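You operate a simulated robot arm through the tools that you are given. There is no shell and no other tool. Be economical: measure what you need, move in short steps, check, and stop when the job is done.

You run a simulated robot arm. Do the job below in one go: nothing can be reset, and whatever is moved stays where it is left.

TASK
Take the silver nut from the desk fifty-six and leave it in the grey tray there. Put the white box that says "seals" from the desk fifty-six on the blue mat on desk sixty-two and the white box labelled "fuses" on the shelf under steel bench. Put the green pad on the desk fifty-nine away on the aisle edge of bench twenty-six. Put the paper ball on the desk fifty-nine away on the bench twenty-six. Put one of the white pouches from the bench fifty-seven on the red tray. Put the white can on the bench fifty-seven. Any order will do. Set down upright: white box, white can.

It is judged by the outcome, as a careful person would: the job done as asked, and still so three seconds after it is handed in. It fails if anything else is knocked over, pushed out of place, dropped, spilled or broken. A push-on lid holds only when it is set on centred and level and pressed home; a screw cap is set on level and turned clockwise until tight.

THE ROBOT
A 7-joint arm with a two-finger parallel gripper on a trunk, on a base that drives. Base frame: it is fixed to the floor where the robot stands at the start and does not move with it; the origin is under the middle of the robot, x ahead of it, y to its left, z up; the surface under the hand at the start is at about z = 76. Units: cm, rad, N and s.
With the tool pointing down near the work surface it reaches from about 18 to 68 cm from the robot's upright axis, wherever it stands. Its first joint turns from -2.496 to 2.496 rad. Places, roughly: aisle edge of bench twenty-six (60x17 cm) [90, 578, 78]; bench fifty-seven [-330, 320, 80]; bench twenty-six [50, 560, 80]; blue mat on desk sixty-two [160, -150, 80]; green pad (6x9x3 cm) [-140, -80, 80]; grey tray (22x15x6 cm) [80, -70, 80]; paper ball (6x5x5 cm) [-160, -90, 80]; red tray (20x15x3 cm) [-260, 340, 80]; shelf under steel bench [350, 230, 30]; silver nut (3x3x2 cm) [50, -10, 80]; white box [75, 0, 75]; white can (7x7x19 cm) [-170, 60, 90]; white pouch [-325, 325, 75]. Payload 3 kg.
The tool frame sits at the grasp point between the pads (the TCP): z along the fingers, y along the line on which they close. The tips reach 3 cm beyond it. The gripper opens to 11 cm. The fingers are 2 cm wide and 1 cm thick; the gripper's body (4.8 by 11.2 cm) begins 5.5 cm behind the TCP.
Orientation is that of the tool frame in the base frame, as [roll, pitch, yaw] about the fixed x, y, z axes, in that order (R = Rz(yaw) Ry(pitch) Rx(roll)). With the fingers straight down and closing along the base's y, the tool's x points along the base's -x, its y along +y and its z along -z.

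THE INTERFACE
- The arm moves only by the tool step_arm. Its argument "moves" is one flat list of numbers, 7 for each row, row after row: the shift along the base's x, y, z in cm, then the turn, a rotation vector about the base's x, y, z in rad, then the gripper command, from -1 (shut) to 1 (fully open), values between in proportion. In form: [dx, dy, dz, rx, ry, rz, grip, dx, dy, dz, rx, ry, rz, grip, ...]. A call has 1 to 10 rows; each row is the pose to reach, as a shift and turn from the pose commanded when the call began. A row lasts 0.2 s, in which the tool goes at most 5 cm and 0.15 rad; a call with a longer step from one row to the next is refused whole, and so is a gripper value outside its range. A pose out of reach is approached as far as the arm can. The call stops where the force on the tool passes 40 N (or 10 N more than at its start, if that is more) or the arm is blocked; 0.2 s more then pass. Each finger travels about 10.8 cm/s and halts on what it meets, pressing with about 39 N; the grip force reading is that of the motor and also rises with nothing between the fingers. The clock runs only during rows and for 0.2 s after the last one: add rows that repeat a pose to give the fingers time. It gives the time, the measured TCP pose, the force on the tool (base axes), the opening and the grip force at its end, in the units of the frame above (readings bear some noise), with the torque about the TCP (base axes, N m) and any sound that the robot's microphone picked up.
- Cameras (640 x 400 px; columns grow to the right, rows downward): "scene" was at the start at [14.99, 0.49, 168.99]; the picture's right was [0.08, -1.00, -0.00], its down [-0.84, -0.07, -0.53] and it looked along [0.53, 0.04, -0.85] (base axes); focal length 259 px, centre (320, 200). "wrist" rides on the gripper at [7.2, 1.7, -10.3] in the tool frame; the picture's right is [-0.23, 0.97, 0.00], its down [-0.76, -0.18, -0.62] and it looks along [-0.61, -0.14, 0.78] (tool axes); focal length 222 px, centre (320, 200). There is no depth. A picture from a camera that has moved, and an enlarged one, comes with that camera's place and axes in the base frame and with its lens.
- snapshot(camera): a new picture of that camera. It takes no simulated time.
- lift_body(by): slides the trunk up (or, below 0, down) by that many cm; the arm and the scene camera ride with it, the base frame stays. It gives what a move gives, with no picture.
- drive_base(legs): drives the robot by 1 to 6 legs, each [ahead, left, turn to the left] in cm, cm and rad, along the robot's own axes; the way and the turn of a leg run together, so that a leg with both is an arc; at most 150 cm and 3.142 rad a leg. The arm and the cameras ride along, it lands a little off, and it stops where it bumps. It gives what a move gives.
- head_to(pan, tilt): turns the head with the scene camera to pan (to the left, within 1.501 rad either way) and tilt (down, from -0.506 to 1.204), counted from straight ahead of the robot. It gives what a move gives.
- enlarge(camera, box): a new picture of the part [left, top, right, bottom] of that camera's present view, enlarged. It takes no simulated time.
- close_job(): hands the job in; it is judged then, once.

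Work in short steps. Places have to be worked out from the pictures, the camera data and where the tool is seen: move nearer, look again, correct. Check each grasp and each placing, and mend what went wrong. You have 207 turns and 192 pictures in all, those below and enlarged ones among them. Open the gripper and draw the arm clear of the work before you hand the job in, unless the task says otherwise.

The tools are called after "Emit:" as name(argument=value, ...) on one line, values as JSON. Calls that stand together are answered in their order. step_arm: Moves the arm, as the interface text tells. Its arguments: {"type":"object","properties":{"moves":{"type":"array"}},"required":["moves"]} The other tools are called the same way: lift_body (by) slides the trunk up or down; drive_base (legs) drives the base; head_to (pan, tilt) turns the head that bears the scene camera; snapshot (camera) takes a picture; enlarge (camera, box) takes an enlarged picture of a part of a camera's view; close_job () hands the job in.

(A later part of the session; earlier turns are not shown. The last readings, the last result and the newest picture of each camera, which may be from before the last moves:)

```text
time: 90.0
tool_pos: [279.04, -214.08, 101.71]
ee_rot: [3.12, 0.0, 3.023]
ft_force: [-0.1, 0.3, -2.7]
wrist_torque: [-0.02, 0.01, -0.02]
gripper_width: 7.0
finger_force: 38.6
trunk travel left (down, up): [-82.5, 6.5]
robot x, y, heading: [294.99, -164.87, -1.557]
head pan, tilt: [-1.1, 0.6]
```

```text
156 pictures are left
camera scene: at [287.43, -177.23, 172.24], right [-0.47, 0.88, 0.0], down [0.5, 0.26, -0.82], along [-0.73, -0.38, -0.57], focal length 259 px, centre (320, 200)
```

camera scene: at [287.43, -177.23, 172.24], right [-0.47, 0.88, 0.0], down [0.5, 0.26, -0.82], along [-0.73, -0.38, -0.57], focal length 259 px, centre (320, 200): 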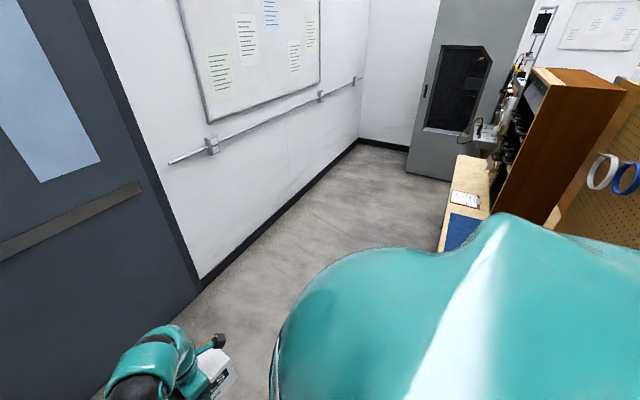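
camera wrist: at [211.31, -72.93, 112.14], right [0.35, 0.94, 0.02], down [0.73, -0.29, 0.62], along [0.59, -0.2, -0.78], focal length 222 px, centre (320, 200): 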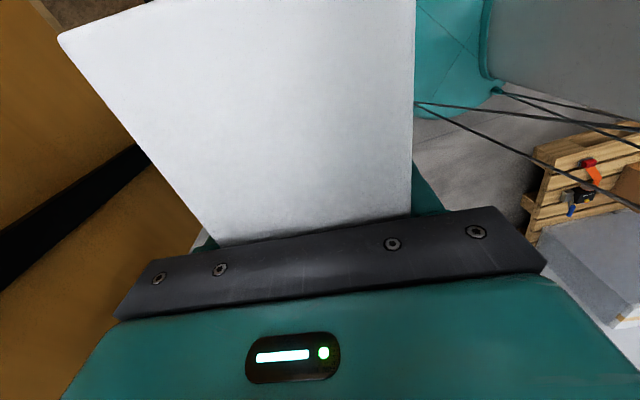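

The blue mat is near (152, −157) with the desk's front toward −y. I drive around to its front side.

Emit:
drive_base(legs=[[70, 0, 0], [0, 0, -1.585], [130, 0, 0], [0, 0, -1.57]])

Emit:
head_to(pan=0.0, tilt=0.9)

Emit:
snapshot(camera="scene")

```text
time: 107.8
tool_pos: [180.1, -187.52, 101.85]
ee_rot: [3.119, 0.0, -0.115]
ft_force: [0.1, -0.1, -3.3]
wrist_torque: [0.06, 0.01, -0.01]
gripper_width: 6.99
finger_force: 39.3
trunk travel left (down, up): [-82.5, 6.5]
robot x, y, heading: [163.55, -236.71, 1.59]
head pan, tilt: [-1.1, 0.6]
```

```text
time: 109.1
tool_pos: [180.04, -187.57, 101.83]
ee_rot: [3.119, -0.001, -0.116]
ft_force: [0.0, -0.1, -2.3]
wrist_torque: [0.01, 0.0, 0.0]
gripper_width: 6.96
finger_force: 38.8
trunk travel left (down, up): [-82.5, 6.5]
robot x, y, heading: [163.7, -236.46, 1.585]
head pan, tilt: [0.0, 0.901]
```

```text
155 pictures are left
camera scene: at [163.87, -221.01, 169.76], right [1.0, 0.01, 0.0], down [0.01, -0.78, -0.62], along [-0.01, 0.62, -0.78], focal length 259 px, centre (320, 200)
```

scene: 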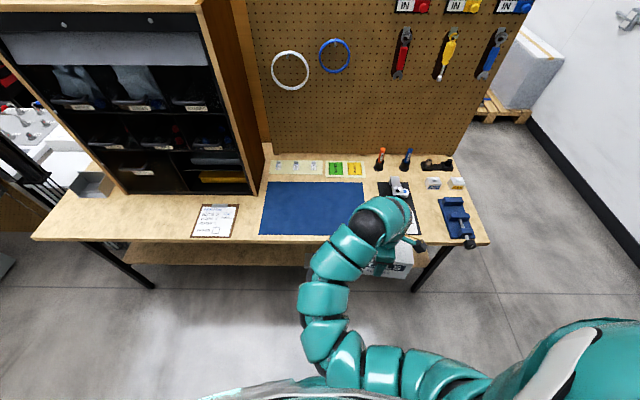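

The mat is centred ≈(160, −151), in clear reach. I drive 30 ahead, then bring the box over the mat's middle and level the hand.

Emit:
drive_base(legs=[[30, 0, 0]])

Emit:
step_arm(moves=[-4, 1, 0, 0.022, -0.003, 0, -1, -8, 2, 0, 0.022, -0.003, 0, -1, -12, 3, 0, 0.022, -0.003, 0, -1, -16, 4, -1, 0.022, -0.003, 0, -1, -20, 5, -3, 0.022, -0.003, 0, -1, -21, 6, -6, 0.022, -0.003, 0, -1])

Emit:
snapshot(camera="scene")

Emit:
snapshot(camera="wrist")

```text
time: 111.1
tool_pos: [179.73, -157.47, 101.64]
ee_rot: [3.118, 0.0, -0.116]
ft_force: [-0.2, 0.7, -2.9]
wrist_torque: [-0.02, 0.05, 0.0]
gripper_width: 6.97
finger_force: 38.6
trunk travel left (down, up): [-82.5, 6.5]
robot x, y, heading: [163.42, -206.5, 1.582]
head pan, tilt: [0.0, 0.901]
```

```text
time: 112.5
tool_pos: [158.7, -151.73, 95.73]
ee_rot: [3.141, -0.001, -0.116]
ft_force: [-0.2, -0.3, -2.7]
wrist_torque: [0.0, -0.02, -0.01]
gripper_width: 6.96
finger_force: 38.6
out of reach, approached as far as the arm can: row 3
trunk travel left (down, up): [-82.5, 6.5]
robot x, y, heading: [163.78, -206.23, 1.586]
head pan, tilt: [0.0, 0.901]
```

```text
154 pictures are left
camera scene: at [163.5, -190.88, 169.76], right [1.0, 0.01, 0.0], down [0.01, -0.78, -0.62], along [-0.01, 0.62, -0.78], focal length 259 px, centre (320, 200)
```

scene: 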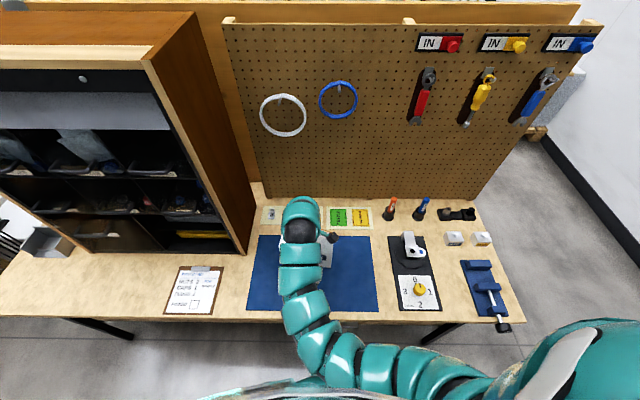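

```text
153 pictures are left
camera wrist: at [165.67, -154.2, 106.03], right [-0.34, -0.94, 0.0], down [-0.74, 0.27, 0.62], along [-0.59, 0.21, -0.78], focal length 222 px, centre (320, 200)
```

wrist: 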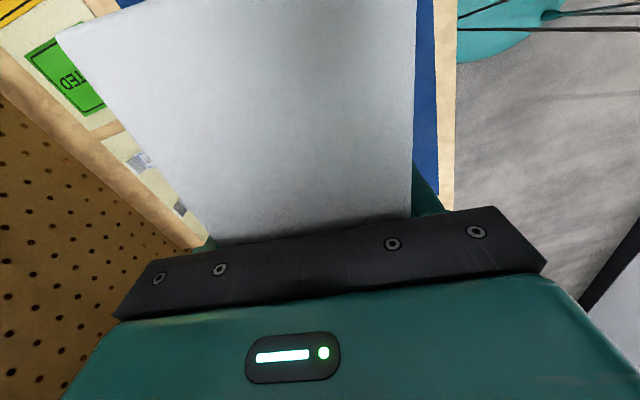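

The box is over the mat's middle. I descend gently until it touches.

Emit:
step_arm(moves=[0, 1, -4, 0, 0, 0, -1, 0, 1, -8, 0, 0, 0, -1, 0, 1, -12, 0, 0, 0, -1, 0, 1, -13.5, 0, 0, 0, -1, 0, 1, -14.2, 0, 0, 0, -1, 0, 1, -14.6, 0, 0, 0, -1])

```text
time: 113.9
tool_pos: [158.64, -150.63, 81.24]
ee_rot: [3.141, 0.001, -0.117]
ft_force: [2.8, -2.1, 4.7]
wrist_torque: [-0.25, 0.46, 0.12]
gripper_width: 6.99
finger_force: 38.3
trunk travel left (down, up): [-82.5, 6.5]
robot x, y, heading: [163.91, -206.68, 1.588]
head pan, tilt: [0.0, 0.901]
```

Contact is felt. I open the fingers, rise straight up and check.

Emit:
step_arm(moves=[0, 0, 0, 0, 0, 0, 0, 0, 0, 0, 0, 0, 0, 1, 0, 0, 0, 0, 0, 0, 1, 0, 0, 4, 0, 0, 0, 1, 0, 0, 8, 0, 0, 0, 1, 0, 0, 12, 0, 0, 0, 1, 0, 0, 16, 0, 0, 0, 1, 0, 0, 20, 0, 0, 0, 1])

Emit:
drive_base(legs=[[-30, 0, 0]])

Emit:
snapshot(camera="scene")

```text
time: 115.7
tool_pos: [158.6, -150.68, 101.3]
ee_rot: [3.14, -0.001, -0.114]
ft_force: [0.3, 0.4, -0.1]
wrist_torque: [0.0, 0.01, -0.02]
gripper_width: 11.01
finger_force: 0.1
trunk travel left (down, up): [-82.5, 6.5]
robot x, y, heading: [163.64, -206.13, 1.58]
head pan, tilt: [0.0, 0.901]
```

```text
time: 117.8
tool_pos: [159.19, -180.81, 101.19]
ee_rot: [-3.141, -0.001, -0.119]
ft_force: [0.6, -1.4, 0.3]
wrist_torque: [0.0, 0.04, 0.0]
gripper_width: 10.99
finger_force: 0.1
trunk travel left (down, up): [-82.5, 6.5]
robot x, y, heading: [163.65, -236.5, 1.579]
head pan, tilt: [0.0, 0.901]
```

```text
152 pictures are left
camera scene: at [163.86, -221.22, 169.78], right [1.0, 0.01, 0.0], down [0.01, -0.78, -0.62], along [-0.01, 0.62, -0.78], focal length 259 px, centre (320, 200)
```

scene: 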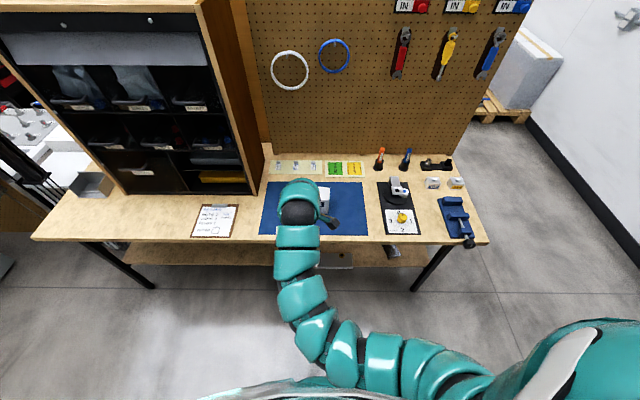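

Box stands on the mat. I return around to the front of desk 56 along the known clear route.

Emit:
drive_base(legs=[[0, -132, 0], [140, 0, 0], [60, 0, 0], [0, 60, 0]])

Emit:
head_to(pan=0.0, tilt=0.5)

Emit:
snapshot(camera="scene")

```text
time: 137.0
tool_pos: [230.03, 21.5, 101.13]
ee_rot: [3.141, -0.003, -0.121]
ft_force: [0.6, 0.0, -0.1]
wrist_torque: [-0.01, -0.02, 0.0]
gripper_width: 11.01
finger_force: 0.0
trunk travel left (down, up): [-82.5, 6.5]
robot x, y, heading: [234.58, -34.6, 1.581]
head pan, tilt: [0.0, 0.901]
```

```text
time: 137.9
tool_pos: [230.07, 21.5, 101.14]
ee_rot: [3.141, -0.001, -0.12]
ft_force: [-0.4, 0.5, -0.1]
wrist_torque: [0.0, 0.01, -0.01]
gripper_width: 10.99
finger_force: 0.2
trunk travel left (down, up): [-82.5, 6.5]
robot x, y, heading: [234.83, -34.43, 1.579]
head pan, tilt: [0.0, 0.499]
```

```text
151 pictures are left
camera scene: at [234.61, -17.4, 173.15], right [1.0, 0.01, 0.0], down [0.0, -0.48, -0.88], along [-0.01, 0.88, -0.48], focal length 259 px, centre (320, 200)
```

scene: 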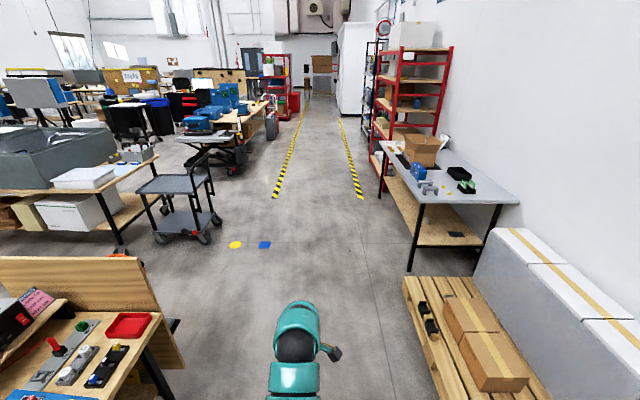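

The aisle is clear. I continue to the front of desk 56.

Emit:
drive_base(legs=[[150, 0, 0], [18, 0, 1.56], [150, 0, 0], [95, 0, 0], [0, 0, 1.57]])

Emit:
head_to(pan=0.3, tilt=0.7)

Emit:
snapshot(camera="scene")

```text
time: 164.5
tool_pos: [-16.99, 72.75, 101.03]
ee_rot: [-3.141, 0.0, 3.004]
ft_force: [-0.1, 0.1, -1.3]
wrist_torque: [-0.01, 0.03, 0.0]
gripper_width: 11.0
finger_force: 0.1
trunk travel left (down, up): [-82.5, 6.5]
robot x, y, heading: [-20.72, 129.03, -1.575]
head pan, tilt: [0.0, 0.499]
```

```text
time: 165.3
tool_pos: [-16.94, 72.77, 101.17]
ee_rot: [3.141, 0.001, 3.003]
ft_force: [0.6, 0.0, 0.5]
wrist_torque: [0.02, 0.0, -0.01]
gripper_width: 10.96
finger_force: 0.0
trunk travel left (down, up): [-82.5, 6.5]
robot x, y, heading: [-21.0, 129.02, -1.578]
head pan, tilt: [0.3, 0.7]
```

```text
150 pictures are left
camera scene: at [-18.31, 112.56, 171.39], right [-0.96, -0.29, 0.0], down [-0.19, 0.62, -0.77], along [0.22, -0.73, -0.64], focal length 259 px, centre (320, 200)
```

scene: 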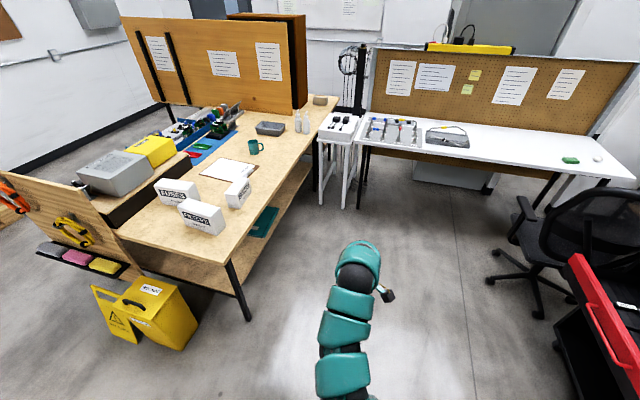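

A good view: bin is standing, desk 59 is the white desk with green pad and ball. I confirm the labels.

Emit:
enlarge(camera="scene", box=[130, 150, 270, 250])

```text
4.00 times, centred on (200, 200) of scene
camera zoom: at [-18.31, 112.56, 171.39], right [-0.96, -0.29, 0.0], down [-0.19, 0.62, -0.77], along [0.22, -0.73, -0.64], focal length 1038 px, centre (800, 200)
```

zoom: 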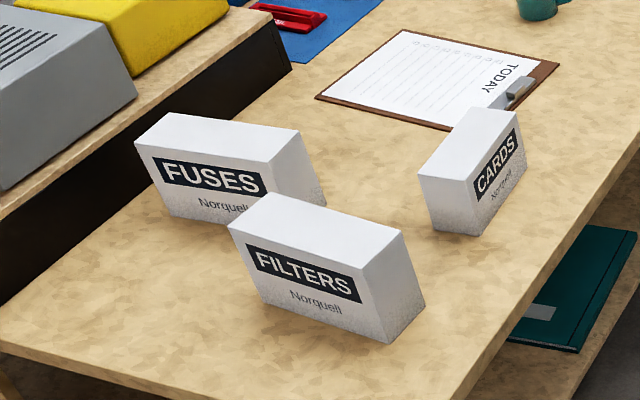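

FUSES is the back box, ~(91, 27). I drive to the front of the desk and tuck in over it.

Emit:
drive_base(legs=[[108, 0, 0], [0, 0, 1.578], [44, 0, 0]])

Emit:
snapshot(camera="wrist")

Emit:
head_to(pan=0.1, tilt=1.1)

Emit:
snapshot(camera="scene")

```text
time: 177.0
tool_pos: [78.54, 24.97, 101.17]
ee_rot: [-3.14, 0.0, -1.69]
ft_force: [0.1, 0.6, 0.3]
wrist_torque: [0.0, 0.01, 0.03]
gripper_width: 10.99
finger_force: 0.1
trunk travel left (down, up): [-82.5, 6.5]
robot x, y, heading: [22.69, 20.52, 0.011]
head pan, tilt: [0.3, 0.7]
```

```text
148 pictures are left
camera wrist: at [76.07, 17.97, 111.35], right [-0.94, 0.34, 0.0], down [0.27, 0.73, 0.62], along [0.21, 0.58, -0.78], focal length 222 px, centre (320, 200)
```

wrist: 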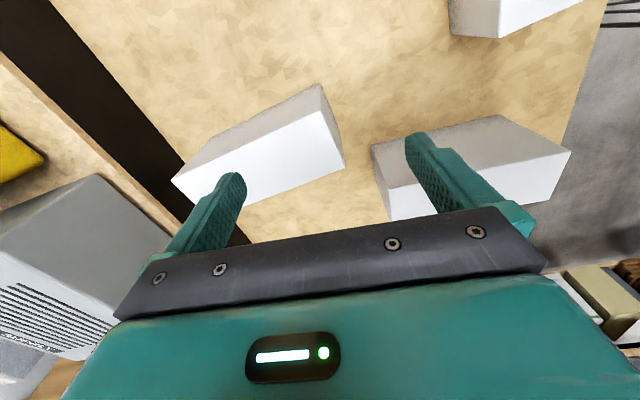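

```text
time: 177.9
tool_pos: [78.51, 25.03, 100.95]
ee_rot: [3.14, 0.0, -1.691]
ft_force: [-0.3, 0.4, 0.3]
wrist_torque: [0.01, -0.01, -0.01]
gripper_width: 11.01
finger_force: 0.1
trunk travel left (down, up): [-82.5, 6.5]
robot x, y, heading: [22.74, 20.05, 0.012]
head pan, tilt: [0.099, 1.1]
```

```text
147 pictures are left
camera scene: at [37.01, 20.93, 168.39], right [0.11, -0.99, 0.0], down [-0.89, -0.1, -0.45], along [0.45, 0.05, -0.89], focal length 259 px, centre (320, 200)
```

scene: 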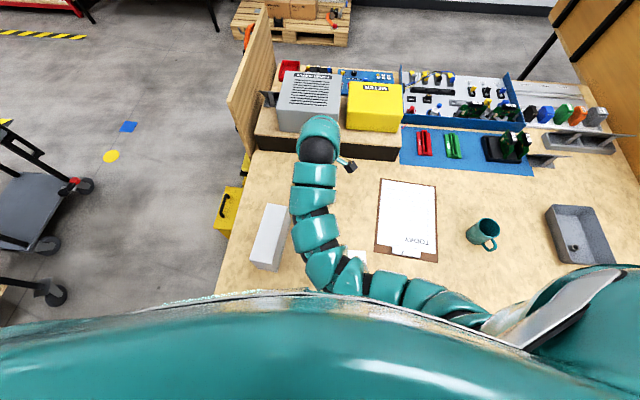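

FUSES box: about 20×6.6×12 cm, centre ≈(88, 28.6), long axis ≈0.07 rad off x. I turn the tool to close across y and move above it.

Emit:
step_arm(moves=[0.9, 0.4, 0, 0, 0, -0.138, 1, 1.8, 0.8, 0, 0, 0, -0.276, 1, 2.7, 1.2, 0, 0, 0, -0.414, 1, 3.6, 1.6, 0, 0, 0, -0.552, 1, 4.5, 2, 0, 0, 0, -0.69, 1, 5.4, 2.4, 0, 0, 0, -0.828, 1, 6.3, 2.8, 0, 0, 0, -0.966, 1, 7.2, 3.2, -0.5, 0, 0, -1.104, 1, 8.5, 3.5, -1, 0, 0, -1.242, 1, 9.5, 3.6, -2, 0, 0, -1.38, 1])

Emit:
snapshot(camera="wrist")

```text
time: 180.1
tool_pos: [88.17, 28.45, 99.13]
ee_rot: [-3.141, -0.002, -3.074]
ft_force: [-0.4, -0.9, -0.7]
wrist_torque: [0.0, 0.01, 0.01]
gripper_width: 10.99
finger_force: 0.1
trunk travel left (down, up): [-82.5, 6.5]
robot x, y, heading: [22.38, 19.89, 0.01]
head pan, tilt: [0.099, 1.1]
```

```text
146 pictures are left
camera wrist: at [80.79, 29.76, 109.3], right [0.16, 0.99, 0.0], down [0.77, -0.13, 0.62], along [0.61, -0.1, -0.78], focal length 222 px, centre (320, 200)
```

wrist: 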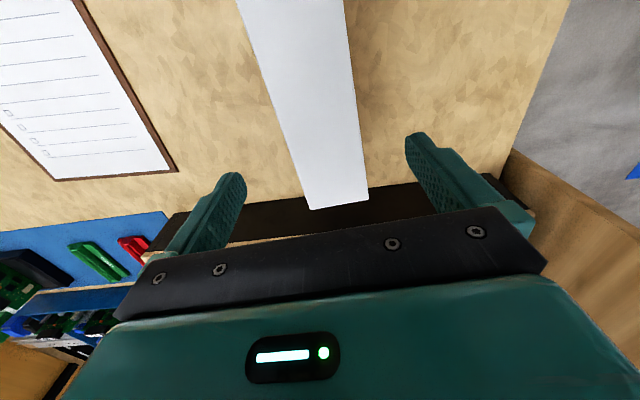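

Alignment is good. I descend to z≈84.5 and grip, then lift a bit.

Emit:
step_arm(moves=[0, 0.1, -4, 0, 0, 0, 1, 0, 0.1, -8, 0, 0, 0, 1, 0, 0.1, -12, 0, 0, 0, 1, 0, 0.1, -14.6, 0, 0, 0, 1, 0, 0.1, -14.6, 0, 0, 0, -1, 0, 0.1, -14.6, 0, 0, 0, -1, 0, 0.1, -14.6, 0, 0, 0, -1, 0, 0.1, -11, 0, 0, 0, -1, 0, 0.1, -7, 0, 0, 0, -1])

Emit:
snapshot(camera="wrist")

```text
time: 182.1
tool_pos: [88.09, 28.74, 92.19]
ee_rot: [3.141, 0.0, -3.071]
ft_force: [-0.4, 0.6, -2.8]
wrist_torque: [0.04, 0.0, 0.03]
gripper_width: 7.17
finger_force: 38.5
trunk travel left (down, up): [-82.5, 6.5]
robot x, y, heading: [22.78, 19.99, 0.005]
head pan, tilt: [0.099, 1.1]
```

```text
145 pictures are left
camera wrist: at [80.78, 29.87, 102.45], right [0.16, 0.99, 0.0], down [0.77, -0.12, 0.62], along [0.62, -0.1, -0.78], focal length 222 px, centre (320, 200)
```

wrist: 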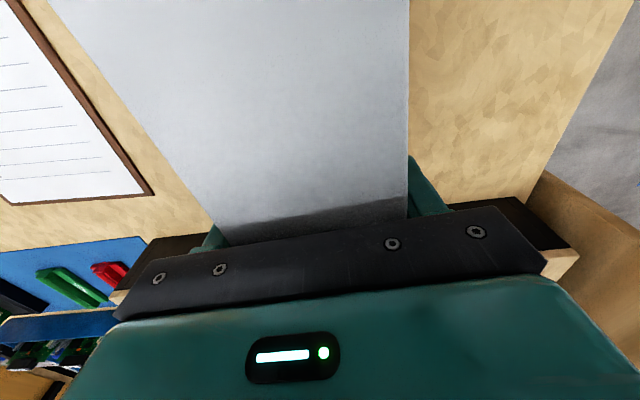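

FUSES is held. The shelf is under a bench top, so I'd rather hold the box with a 45° tilted hand: I set it back down here and regrasp its top that way.

Emit:
step_arm(moves=[0, 0, -4, 0, 0, 0, -1, 0, 0, -7, 0, 0, 0, -1, 0, 0, -7.7, 0, 0, 0, -1, 0, 0, -7.7, 0, 0, 0, 0, 0, 0, -7.7, 0, 0, 0, 1, 0, 0, -7.7, 0, 0, 0, 1, 0, 0, -3, 0, 0, 0, 1, 0, 0, 1, 0, 0, 0, 1, 0, 0, 4, 0, 0, 0, 1])

Emit:
step_arm(moves=[0, 0, 0.5, 0.009, -0.13, 0, 1, 0, 0, 0.5, 0.018, -0.26, 0, 1, 0, 0, 0.5, 0.027, -0.39, 0, 1, 0, 0, 0.5, 0.036, -0.52, 0, 1, 0, 0, 0.5, 0.045, -0.65, 0, 1, 0, 0, 0.5, 0.055, -0.783, 0, 1])

Emit:
snapshot(camera="wrist")

Emit:
snapshot(camera="scene")

```text
time: 184.1
tool_pos: [87.93, 28.73, 96.21]
ee_rot: [-3.141, -0.002, -3.071]
ft_force: [-0.8, 0.4, -0.6]
wrist_torque: [0.0, 0.0, 0.02]
gripper_width: 11.0
finger_force: 0.1
trunk travel left (down, up): [-82.5, 6.5]
robot x, y, heading: [22.57, 20.07, 0.01]
head pan, tilt: [0.099, 1.1]
```

```text
time: 185.5
tool_pos: [88.05, 28.63, 96.75]
ee_rot: [-3.14, 0.786, -3.072]
ft_force: [0.7, -0.7, -0.5]
wrist_torque: [-0.05, 0.02, 0.01]
gripper_width: 10.98
finger_force: 0.1
trunk travel left (down, up): [-82.5, 6.5]
robot x, y, heading: [22.32, 20.77, 0.004]
head pan, tilt: [0.099, 1.1]
```

```text
144 pictures are left
camera wrist: at [75.55, 29.44, 98.78], right [0.09, 0.98, 0.16], down [0.11, -0.17, 0.98], along [0.99, -0.07, -0.12], focal length 222 px, centre (320, 200)
```

wrist: 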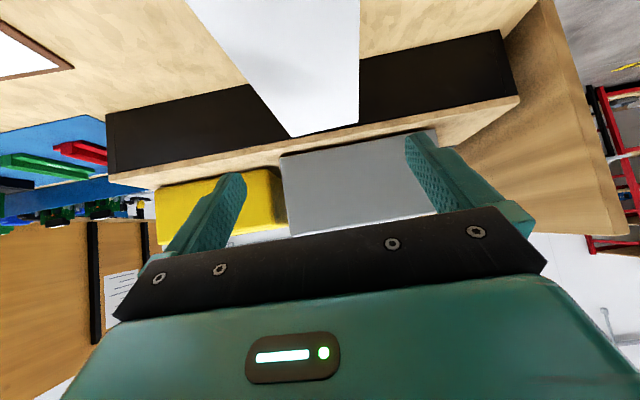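

```text
143 pictures are left
camera scene: at [36.95, 20.89, 168.39], right [0.11, -0.99, 0.0], down [-0.89, -0.1, -0.45], along [0.45, 0.05, -0.89], focal length 259 px, centre (320, 200)
```

scene: 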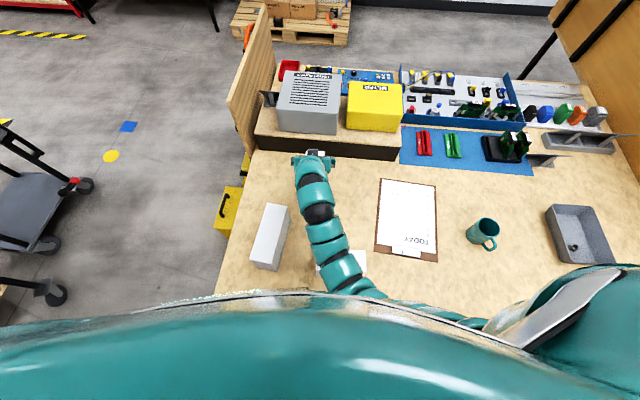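

The box top is at z≈88.5. I ease the tilt to ~35° so the camera clears the box end, descend to z≈85.8 and grip.

Emit:
step_arm(moves=[0, 0, -1, -0.006, 0.09, 0, 1, 0, 0, -4, -0.013, 0.18, 0, 1, 0, 0, -8, -0.013, 0.18, 0, 1, 0, 0, -10, -0.013, 0.18, 0, 1, 0, 0, -11, -0.013, 0.18, 0, 1])

Emit:
snapshot(camera="wrist")

```text
time: 186.7
tool_pos: [88.19, 28.61, 85.87]
ee_rot: [3.141, 0.608, -3.072]
ft_force: [-1.0, 0.6, 15.2]
wrist_torque: [-0.14, 0.76, 0.03]
gripper_width: 10.99
finger_force: 0.0
trunk travel left (down, up): [-82.5, 6.5]
robot x, y, heading: [22.84, 20.29, 0.011]
head pan, tilt: [0.099, 1.1]
```

```text
142 pictures are left
camera wrist: at [76.18, 29.54, 90.1], right [0.12, 0.98, 0.13], down [0.28, -0.16, 0.95], along [0.95, -0.07, -0.29], focal length 222 px, centre (320, 200)
```

wrist: 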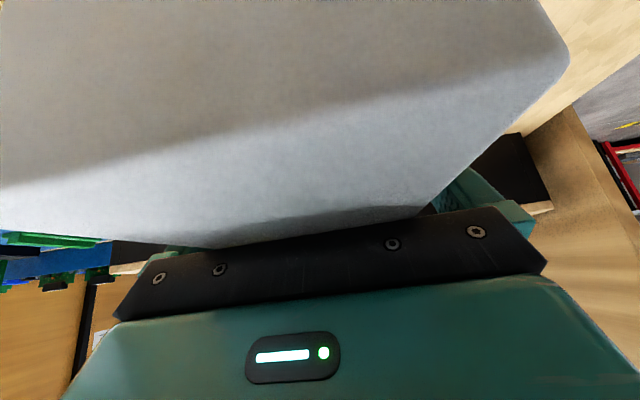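

The palm is resting on the box (15 N); I rise 0.7 cm, grip, and lift slightly to check.

Emit:
step_arm(moves=[0, 0, 0.7, 0, 0, 0, 1, 0, 0, 0.7, 0, 0, 0, -1, 0, 0, 0.7, 0, 0, 0, -1, 0, 0, 0.7, 0, 0, 0, -1, 0, 0, 4, 0, 0, 0, -1, 0, 0, 8, 0, 0, 0, -1, 0, 0, 12, 0, 0, 0, -1, 0, 0, 14, 0, 0, 0, -1])

Emit:
snapshot(camera="wrist")

```text
time: 188.5
tool_pos: [88.15, 28.51, 99.57]
ee_rot: [-3.141, 0.601, -3.072]
ft_force: [-0.4, -0.2, -2.6]
wrist_torque: [0.06, 0.03, -0.02]
gripper_width: 7.18
finger_force: 39.1
trunk travel left (down, up): [-82.5, 6.5]
robot x, y, heading: [22.48, 20.57, 0.009]
head pan, tilt: [0.099, 1.1]
```

```text
141 pictures are left
camera wrist: at [76.19, 29.48, 103.95], right [0.12, 0.98, 0.13], down [0.29, -0.16, 0.95], along [0.95, -0.08, -0.3], focal length 222 px, centre (320, 200)
```

wrist: 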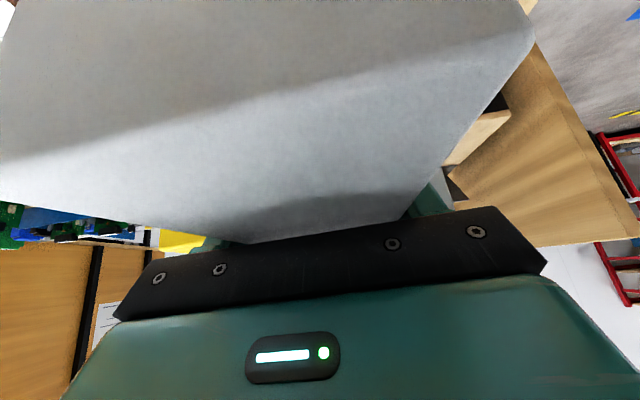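

Held firmly. I back out and drive via the aisle toward the steel bench.

Emit:
drive_base(legs=[[-55, 0, 0], [0, 113, 0], [150, 0, 0], [100, 0, 0]])

Emit:
head_to(pan=0.6, tilt=0.6)

Emit:
snapshot(camera="scene")

```text
time: 208.9
tool_pos: [281.84, 143.68, 99.57]
ee_rot: [-3.14, 0.603, -3.072]
ft_force: [-0.5, -0.6, -1.9]
wrist_torque: [-0.01, 0.05, -0.01]
gripper_width: 7.17
finger_force: 39.1
trunk travel left (down, up): [-82.5, 6.5]
robot x, y, heading: [216.14, 135.09, 0.009]
head pan, tilt: [0.099, 1.1]
```

```text
time: 209.9
tool_pos: [281.81, 143.71, 99.66]
ee_rot: [-3.141, 0.605, -3.069]
ft_force: [0.2, 0.7, -1.6]
wrist_torque: [-0.01, -0.05, 0.0]
gripper_width: 7.2
finger_force: 39.0
trunk travel left (down, up): [-82.5, 6.5]
robot x, y, heading: [215.95, 135.68, 0.013]
head pan, tilt: [0.6, 0.6]
```

```text
140 pictures are left
camera scene: at [231.72, 140.44, 172.23], right [0.57, -0.82, 0.0], down [-0.46, -0.32, -0.82], along [0.68, 0.47, -0.57], focal length 259 px, centre (320, 200)
```

scene: 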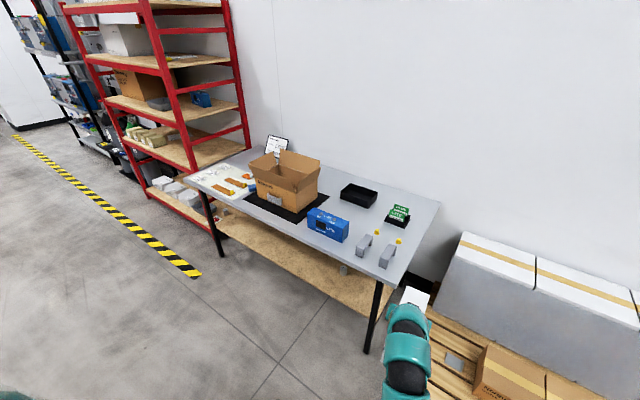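

Bench: legs at x≈316, top from x≈308, shelf edge ≈318–320, shelf z≈30, mostly empty. I move to y≈228 and lower the trunk in the open, then raise the hand relative.

Emit:
drive_base(legs=[[0, 88, -0.013]])

Emit:
lift_body(by=-50)

Emit:
head_to(pan=0.0, tilt=0.5)

Emit:
snapshot(camera="scene")

```text
time: 214.5
tool_pos: [282.39, 229.86, 99.55]
ee_rot: [-3.14, 0.604, -3.097]
ft_force: [-1.0, 0.5, -3.4]
wrist_torque: [-0.02, 0.02, -0.05]
gripper_width: 7.17
finger_force: 39.5
trunk travel left (down, up): [-82.5, 6.5]
robot x, y, heading: [216.46, 223.28, -0.015]
head pan, tilt: [0.6, 0.6]
```

```text
refused: -50 is not a number from -40 to 40
```

```text
time: 215.5
tool_pos: [282.39, 229.81, 99.55]
ee_rot: [3.14, 0.605, -3.097]
ft_force: [0.0, 0.2, -2.4]
wrist_torque: [0.0, -0.02, -0.02]
gripper_width: 7.2
finger_force: 39.3
trunk travel left (down, up): [-82.5, 6.5]
robot x, y, heading: [216.72, 223.08, -0.019]
head pan, tilt: [0.0, 0.499]
```

```text
139 pictures are left
camera scene: at [233.9, 222.72, 173.15], right [-0.02, -1.0, 0.0], down [-0.48, 0.01, -0.88], along [0.88, -0.01, -0.48], focal length 259 px, centre (320, 200)
```

scene: 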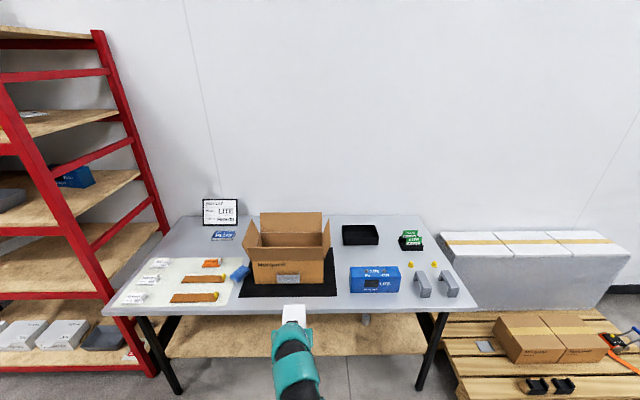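

I lower the trunk in two steps.

Emit:
lift_body(by=-40)

Emit:
step_arm(moves=[0, 0, 5, 0, 0, 0, -1, 0, 0, 10, 0, 0, 0, -1, 0, 0, 14, 0, 0, 0, -1])

Emit:
lift_body(by=-32)

Emit:
snapshot(camera="scene")

```text
time: 219.3
tool_pos: [282.29, 229.83, 59.6]
ee_rot: [-3.141, 0.604, -3.097]
ft_force: [-0.4, -0.5, -2.3]
wrist_torque: [0.01, 0.05, 0.01]
gripper_width: 7.18
finger_force: 39.0
trunk travel left (down, up): [-42.5, 46.5]
robot x, y, heading: [216.75, 222.83, -0.012]
head pan, tilt: [0.0, 0.499]
```

```text
time: 220.1
tool_pos: [282.18, 229.81, 73.65]
ee_rot: [-3.14, 0.604, -3.096]
ft_force: [-0.6, 0.8, -3.5]
wrist_torque: [0.0, -0.01, -0.01]
gripper_width: 7.18
finger_force: 39.5
trunk travel left (down, up): [-42.5, 46.5]
robot x, y, heading: [216.56, 222.88, -0.014]
head pan, tilt: [0.0, 0.499]
```

```text
time: 223.3
tool_pos: [282.12, 229.73, 41.54]
ee_rot: [3.142, 0.604, -3.096]
ft_force: [-0.7, 0.1, -3.2]
wrist_torque: [0.01, 0.02, 0.02]
gripper_width: 7.18
finger_force: 38.9
trunk travel left (down, up): [-10.5, 78.5]
robot x, y, heading: [216.28, 222.92, -0.017]
head pan, tilt: [0.0, 0.499]
```

```text
138 pictures are left
camera scene: at [233.88, 222.72, 101.15], right [-0.02, -1.0, 0.0], down [-0.48, 0.01, -0.88], along [0.88, -0.01, -0.48], focal length 259 px, centre (320, 200)
```

scene: 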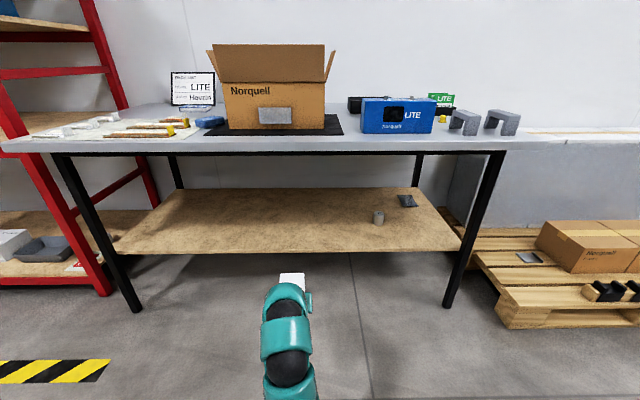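

Shelf edge x≈318 at z=30, underside of top ≈75; the hand fits. I raise 4 cm and drive straight in.

Emit:
step_arm(moves=[0, 0, 4, 0, 0, 0, -1, 0, 0, 4, 0, 0, 0, -1])

Emit:
drive_base(legs=[[20, 0, 0.015]])

Emit:
snapshot(camera="scene")

Emit:
snapshot(camera="wrist")

```text
time: 223.9
tool_pos: [282.21, 229.79, 45.69]
ee_rot: [-3.14, 0.605, -3.096]
ft_force: [0.4, -0.1, -4.0]
wrist_torque: [-0.02, -0.01, -0.02]
gripper_width: 7.2
finger_force: 38.9
trunk travel left (down, up): [-10.5, 78.5]
robot x, y, heading: [216.48, 223.2, -0.014]
head pan, tilt: [0.0, 0.499]
```

```text
time: 225.5
tool_pos: [302.11, 230.49, 45.57]
ee_rot: [-3.139, 0.602, -3.082]
ft_force: [-0.8, 0.2, -2.6]
wrist_torque: [0.0, -0.01, 0.02]
gripper_width: 7.21
finger_force: 38.9
trunk travel left (down, up): [-10.5, 78.5]
robot x, y, heading: [236.55, 222.86, 0.0]
head pan, tilt: [0.0, 0.499]
```

```text
137 pictures are left
camera scene: at [254.0, 222.76, 101.15], right [0.0, -1.0, 0.0], down [-0.48, 0.0, -0.88], along [0.88, 0.0, -0.48], focal length 259 px, centre (320, 200)
```

scene: 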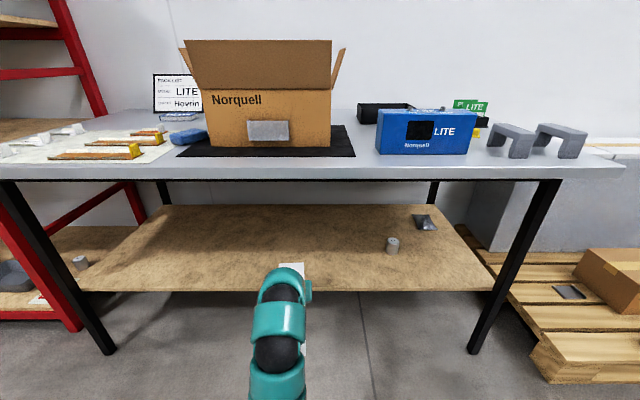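

```text
136 pictures are left
camera wrist: at [290.36, 231.47, 49.94], right [0.13, 0.98, 0.13], down [0.28, -0.16, 0.95], along [0.95, -0.09, -0.3], focal length 222 px, centre (320, 200)
```

wrist: 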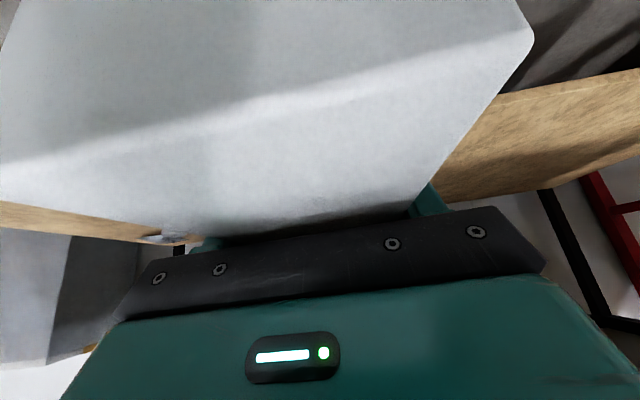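

Clearances look good. I drive the remaining 34 cm.

Emit:
drive_base(legs=[[34, 0, 0]])

Emit:
snapshot(camera="scene")

```text
time: 227.7
tool_pos: [336.12, 230.48, 45.63]
ee_rot: [3.139, 0.605, -3.082]
ft_force: [0.7, -0.5, -2.6]
wrist_torque: [0.0, -0.02, 0.05]
gripper_width: 7.18
finger_force: 38.9
trunk travel left (down, up): [-10.5, 78.5]
robot x, y, heading: [270.83, 222.48, -0.001]
head pan, tilt: [0.0, 0.499]
```

```text
135 pictures are left
camera scene: at [287.93, 222.69, 101.15], right [0.0, -1.0, 0.0], down [-0.48, 0.0, -0.88], along [0.88, 0.0, -0.48], focal length 259 px, centre (320, 200)
```

scene: 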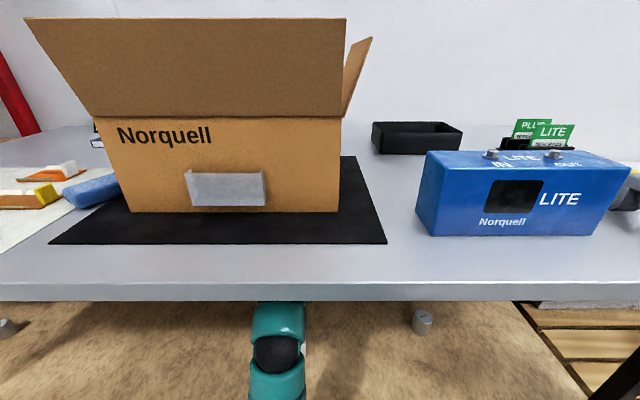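

In place; now I lower gently until contact.

Emit:
step_arm(moves=[0, 0, -2, 0, 0, 0, -1, 0, 0, -4, 0, 0, 0, -1, 0, 0, -4.7, 0, 0, 0, -1, 0, 0, -5.1, 0, 0, 0, -1])

```text
time: 228.3
tool_pos: [336.62, 230.48, 42.92]
ee_rot: [3.135, 0.624, -3.089]
ft_force: [-1.6, 0.6, 23.7]
wrist_torque: [-1.01, 1.22, -0.34]
gripper_width: 7.16
finger_force: 38.8
trunk travel left (down, up): [-10.5, 78.5]
robot x, y, heading: [270.59, 222.77, -0.0]
head pan, tilt: [0.0, 0.499]
stopped in row 3: the force on the tool passed its limit at 55 N (the readings are from after the stop); the commanded pose is now the measured one
```

Contact came a bit early (z 42.9). I check with the wrist camera whether it's the box on the shelf.

Emit:
snapshot(camera="wrist")

Emit:
head_to(pan=0.0, tilt=1.0)

Emit:
snapshot(camera="scene")

```text
134 pictures are left
camera wrist: at [324.45, 231.46, 47.1], right [0.13, 0.98, 0.14], down [0.26, -0.17, 0.95], along [0.96, -0.09, -0.28], focal length 222 px, centre (320, 200)
```

wrist: 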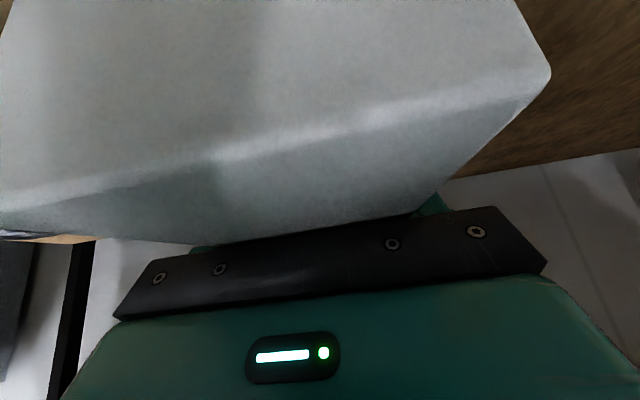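

```text
time: 229.2
tool_pos: [336.45, 230.48, 42.89]
ee_rot: [3.134, 0.622, -3.087]
ft_force: [8.9, 4.2, 39.3]
wrist_torque: [-0.82, -0.05, -0.04]
gripper_width: 7.2
finger_force: 39.3
trunk travel left (down, up): [-10.5, 78.5]
robot x, y, heading: [271.27, 222.86, 0.004]
head pan, tilt: [0.0, 1.0]
```

```text
133 pictures are left
camera scene: at [285.57, 222.69, 97.11], right [0.0, -1.0, 0.0], down [-0.84, 0.0, -0.54], along [0.54, 0.0, -0.84], focal length 259 px, centre (320, 200)
```

scene: 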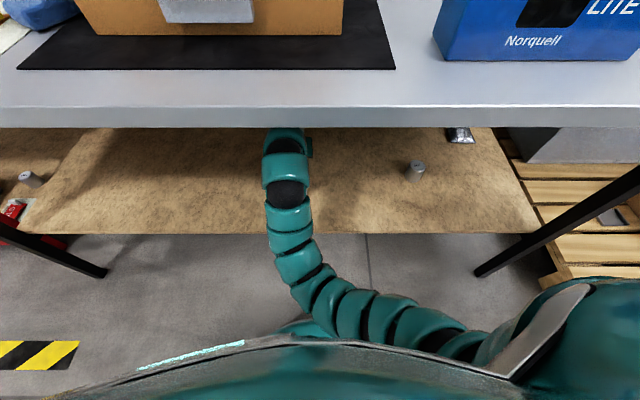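

Re-computing the shelf edge from three pictures gives z≈32, so the box is on the shelf. I relieve the pressure, open, and rise slightly.

Emit:
step_arm(moves=[0, 0, 0.3, 0, 0, 0, -1, 0, 0, 0.3, 0, 0, 0, 0, 0, 0, 0.3, 0, 0, 0, 1, 0, 0, 0.6, 0, 0, 0, 1, 0, 0, 1.5, 0, 0, 0, 1])

Emit:
snapshot(camera="wrist")

```text
time: 230.4
tool_pos: [336.47, 230.41, 43.97]
ee_rot: [3.136, 0.614, -3.088]
ft_force: [0.6, 0.1, -0.2]
wrist_torque: [-0.02, 0.01, -0.02]
gripper_width: 11.01
finger_force: 0.1
trunk travel left (down, up): [-10.5, 78.5]
robot x, y, heading: [270.85, 222.5, -0.002]
head pan, tilt: [0.0, 1.0]
```

```text
132 pictures are left
camera wrist: at [324.39, 231.42, 48.2], right [0.13, 0.98, 0.13], down [0.27, -0.17, 0.95], along [0.95, -0.09, -0.29], focal length 222 px, centre (320, 200)
```

wrist: 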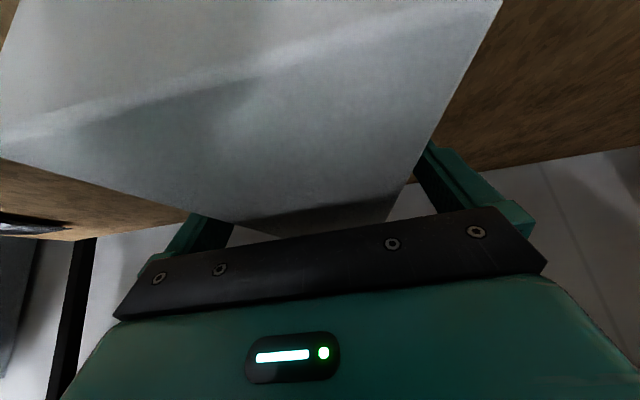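

Released with gaps on both sides. I back straight out and look.

Emit:
drive_base(legs=[[-40, 0, 0]])

Emit:
head_to(pan=0.0, tilt=0.5)

Emit:
snapshot(camera="wrist")

Emit:
snapshot(camera="scene")

```text
time: 232.9
tool_pos: [296.54, 230.49, 43.9]
ee_rot: [3.136, 0.615, -3.089]
ft_force: [-0.5, 0.1, -0.1]
wrist_torque: [0.02, -0.02, -0.01]
gripper_width: 11.01
finger_force: 0.0
trunk travel left (down, up): [-10.5, 78.5]
robot x, y, heading: [230.59, 222.99, -0.006]
head pan, tilt: [0.0, 1.0]
```

```text
time: 233.9
tool_pos: [296.42, 230.46, 44.04]
ee_rot: [3.137, 0.617, -3.088]
ft_force: [-1.1, 0.4, -0.3]
wrist_torque: [0.0, -0.03, 0.01]
gripper_width: 10.99
finger_force: 0.1
trunk travel left (down, up): [-10.5, 78.5]
robot x, y, heading: [230.82, 222.89, -0.001]
head pan, tilt: [0.0, 0.499]
```

```text
131 pictures are left
camera wrist: at [284.46, 231.47, 48.28], right [0.13, 0.98, 0.14], down [0.27, -0.17, 0.95], along [0.95, -0.09, -0.29], focal length 222 px, centre (320, 200)
```

wrist: 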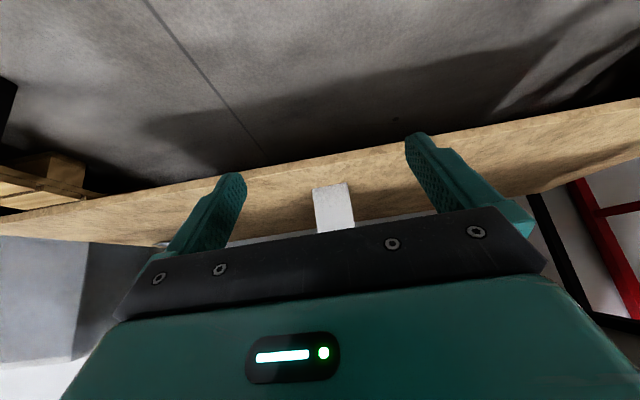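

```text
130 pictures are left
camera scene: at [247.92, 222.78, 101.14], right [0.0, -1.0, 0.0], down [-0.48, 0.0, -0.88], along [0.88, 0.0, -0.48], focal length 259 px, centre (320, 200)
```

scene: 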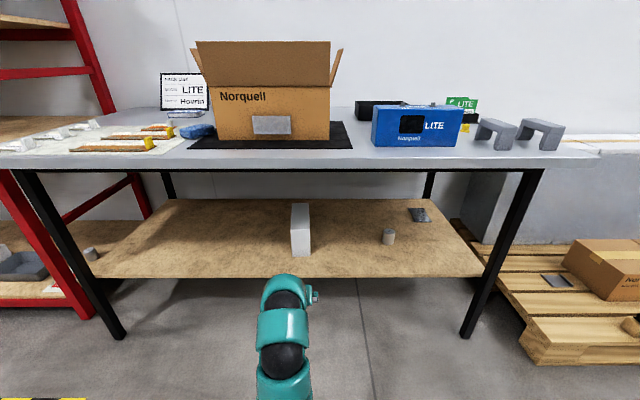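

FUSES stands upright on the shelf. I raise the trunk again, level and retract the hand, then head to the area of desk 59.

Emit:
lift_body(by=40)

Emit:
lift_body(by=32)

Emit:
step_arm(moves=[-3, 0, -3, -0.006, 0.12, 0, 0, -6, 0, -6, -0.012, 0.24, 0, 0, -9, 0, -9, -0.018, 0.36, 0, 0, -12, 0, -12, -0.024, 0.48, 0, 0, -13, 0, -14, -0.03, 0.6, 0, 0, -14, 0, -14, -0.03, 0.61, 0, 0])

Emit:
drive_base(legs=[[0, -88, 0], [-150, 0, 0], [-100, 0, 0], [0, 0, -1.57]])

Emit:
head_to(pan=-0.7, tilt=0.5)

Emit:
snapshot(camera="scene")

```text
time: 237.7
tool_pos: [296.44, 230.48, 84.14]
ee_rot: [3.137, 0.617, -3.092]
ft_force: [-0.4, -0.1, -0.6]
wrist_torque: [0.01, -0.02, 0.0]
gripper_width: 11.02
finger_force: 0.0
trunk travel left (down, up): [-50.5, 38.5]
robot x, y, heading: [230.69, 222.99, -0.009]
head pan, tilt: [0.0, 0.499]
```

```text
time: 240.9
tool_pos: [296.48, 230.37, 116.06]
ee_rot: [3.136, 0.616, -3.091]
ft_force: [0.6, -0.5, 0.1]
wrist_torque: [-0.03, 0.0, 0.0]
gripper_width: 11.02
finger_force: 0.0
trunk travel left (down, up): [-82.5, 6.5]
robot x, y, heading: [230.85, 222.93, -0.004]
head pan, tilt: [0.0, 0.499]
```

```text
time: 242.3
tool_pos: [283.37, 230.49, 101.95]
ee_rot: [3.134, 0.023, -3.09]
ft_force: [0.7, 0.2, 0.3]
wrist_torque: [-0.01, -0.01, -0.03]
gripper_width: 5.49
finger_force: 0.1
out of reach, approached as far as the arm can: row 6
trunk travel left (down, up): [-82.5, 6.5]
robot x, y, heading: [230.61, 222.88, -0.006]
head pan, tilt: [0.0, 0.499]
```

```text
time: 262.5
tool_pos: [-12.63, 85.08, 101.86]
ee_rot: [3.136, 0.023, 1.617]
ft_force: [0.2, 0.6, 0.1]
wrist_torque: [0.04, 0.01, 0.01]
gripper_width: 5.49
finger_force: 0.0
trunk travel left (down, up): [-82.5, 6.5]
robot x, y, heading: [-19.72, 137.81, -1.585]
head pan, tilt: [0.0, 0.499]
```

```text
time: 263.6
tool_pos: [-12.45, 85.19, 101.89]
ee_rot: [3.134, 0.023, 1.617]
ft_force: [-0.3, 0.1, 0.0]
wrist_torque: [0.01, 0.01, 0.04]
gripper_width: 5.52
finger_force: 0.1
trunk travel left (down, up): [-82.5, 6.5]
robot x, y, heading: [-19.81, 138.27, -1.579]
head pan, tilt: [-0.7, 0.499]
```

```text
129 pictures are left
camera scene: at [-25.69, 122.93, 173.15], right [-0.76, 0.65, 0.0], down [0.31, 0.36, -0.88], along [-0.57, -0.67, -0.48], focal length 259 px, centre (320, 200)
```

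scene: 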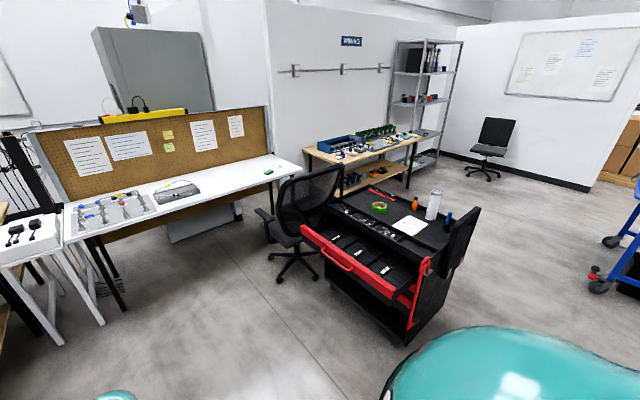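

White can on the black cart ≈(−175, 60); pad ≈(−140, −90). I look further right along the aisle before strafing there.

Emit:
head_to(pan=-1.5, tilt=0.4)

Emit:
snapshot(camera="scene")

```text
time: 264.7
tool_pos: [-12.49, 85.14, 101.99]
ee_rot: [3.134, 0.023, 1.617]
ft_force: [0.9, 0.1, 0.0]
wrist_torque: [0.0, 0.01, 0.0]
gripper_width: 5.5
finger_force: 0.1
trunk travel left (down, up): [-82.5, 6.5]
robot x, y, heading: [-19.85, 137.94, -1.582]
head pan, tilt: [-1.499, 0.4]
```

```text
128 pictures are left
camera scene: at [-29.01, 129.26, 174.07], right [-0.06, 1.0, 0.0], down [0.39, 0.02, -0.92], along [-0.92, -0.06, -0.39], focal length 259 px, centre (320, 200)
```

scene: 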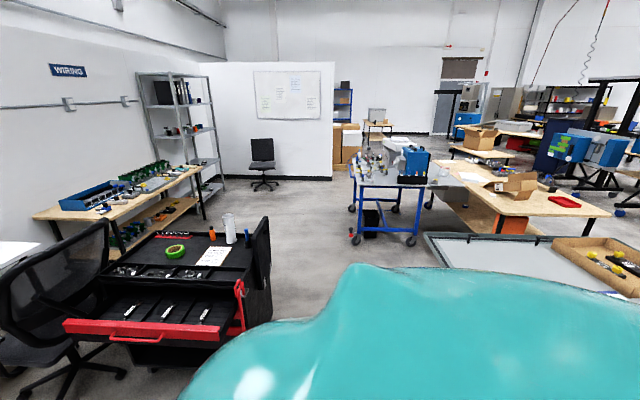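

Bench 57 with the red tray is visible at the back. First the can: raise trunk, strafe to it and look.

Emit:
lift_body(by=6.4)

Emit:
drive_base(legs=[[0, -150, 0], [6, 0, 0]])

Emit:
head_to(pan=0.0, tilt=0.95)

Emit:
snapshot(camera="scene")

Emit:
snapshot(camera="wrist")

```text
time: 265.8
tool_pos: [-12.56, 85.16, 108.36]
ee_rot: [3.134, 0.022, 1.617]
ft_force: [-0.2, 0.5, -0.5]
wrist_torque: [-0.01, 0.02, 0.01]
gripper_width: 5.52
finger_force: 0.0
trunk travel left (down, up): [-88.9, 0.1]
robot x, y, heading: [-19.73, 138.04, -1.584]
head pan, tilt: [-1.499, 0.4]
```

```text
time: 273.8
tool_pos: [-162.04, 80.06, 108.22]
ee_rot: [3.134, 0.021, 1.624]
ft_force: [1.0, -1.5, -0.4]
wrist_torque: [0.03, -0.01, 0.0]
gripper_width: 5.54
finger_force: 0.0
trunk travel left (down, up): [-88.9, 0.1]
robot x, y, heading: [-169.63, 132.84, -1.578]
head pan, tilt: [-1.499, 0.4]
```

```text
time: 275.4
tool_pos: [-161.96, 80.26, 108.32]
ee_rot: [3.134, 0.022, 1.623]
ft_force: [-0.8, 0.3, -0.6]
wrist_torque: [-0.03, -0.02, -0.01]
gripper_width: 5.48
finger_force: 0.1
trunk travel left (down, up): [-88.9, 0.1]
robot x, y, heading: [-169.47, 133.19, -1.578]
head pan, tilt: [0.0, 0.949]
```

```text
127 pictures are left
camera scene: at [-169.53, 117.66, 175.81], right [-1.0, 0.0, 0.0], down [0.0, 0.81, -0.58], along [0.0, -0.58, -0.81], focal length 259 px, centre (320, 200)
```

scene: 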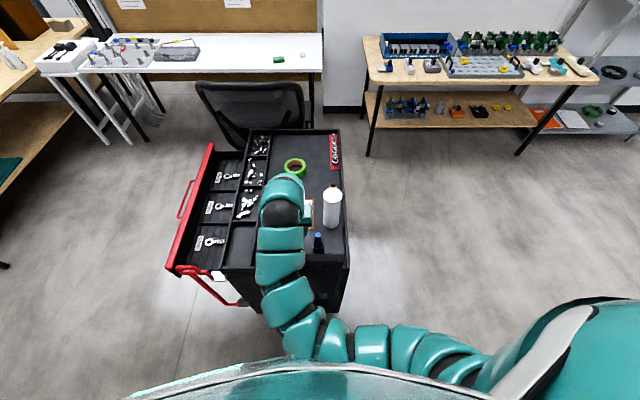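

```text
126 pictures are left
camera wrist: at [-160.72, 87.87, 118.5], right [0.98, -0.18, 0.01], down [-0.14, -0.76, 0.64], along [-0.1, -0.63, -0.77], focal length 222 px, centre (320, 200)
```

wrist: 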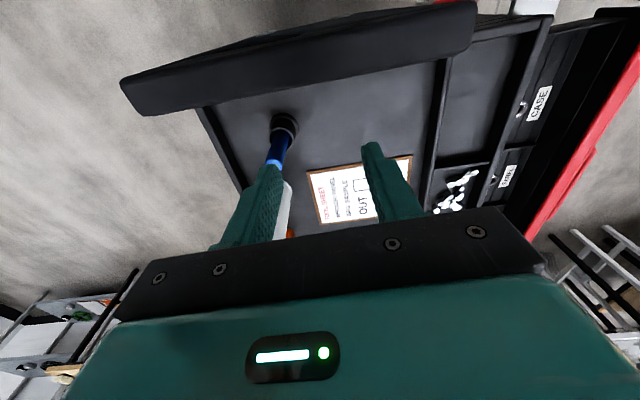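

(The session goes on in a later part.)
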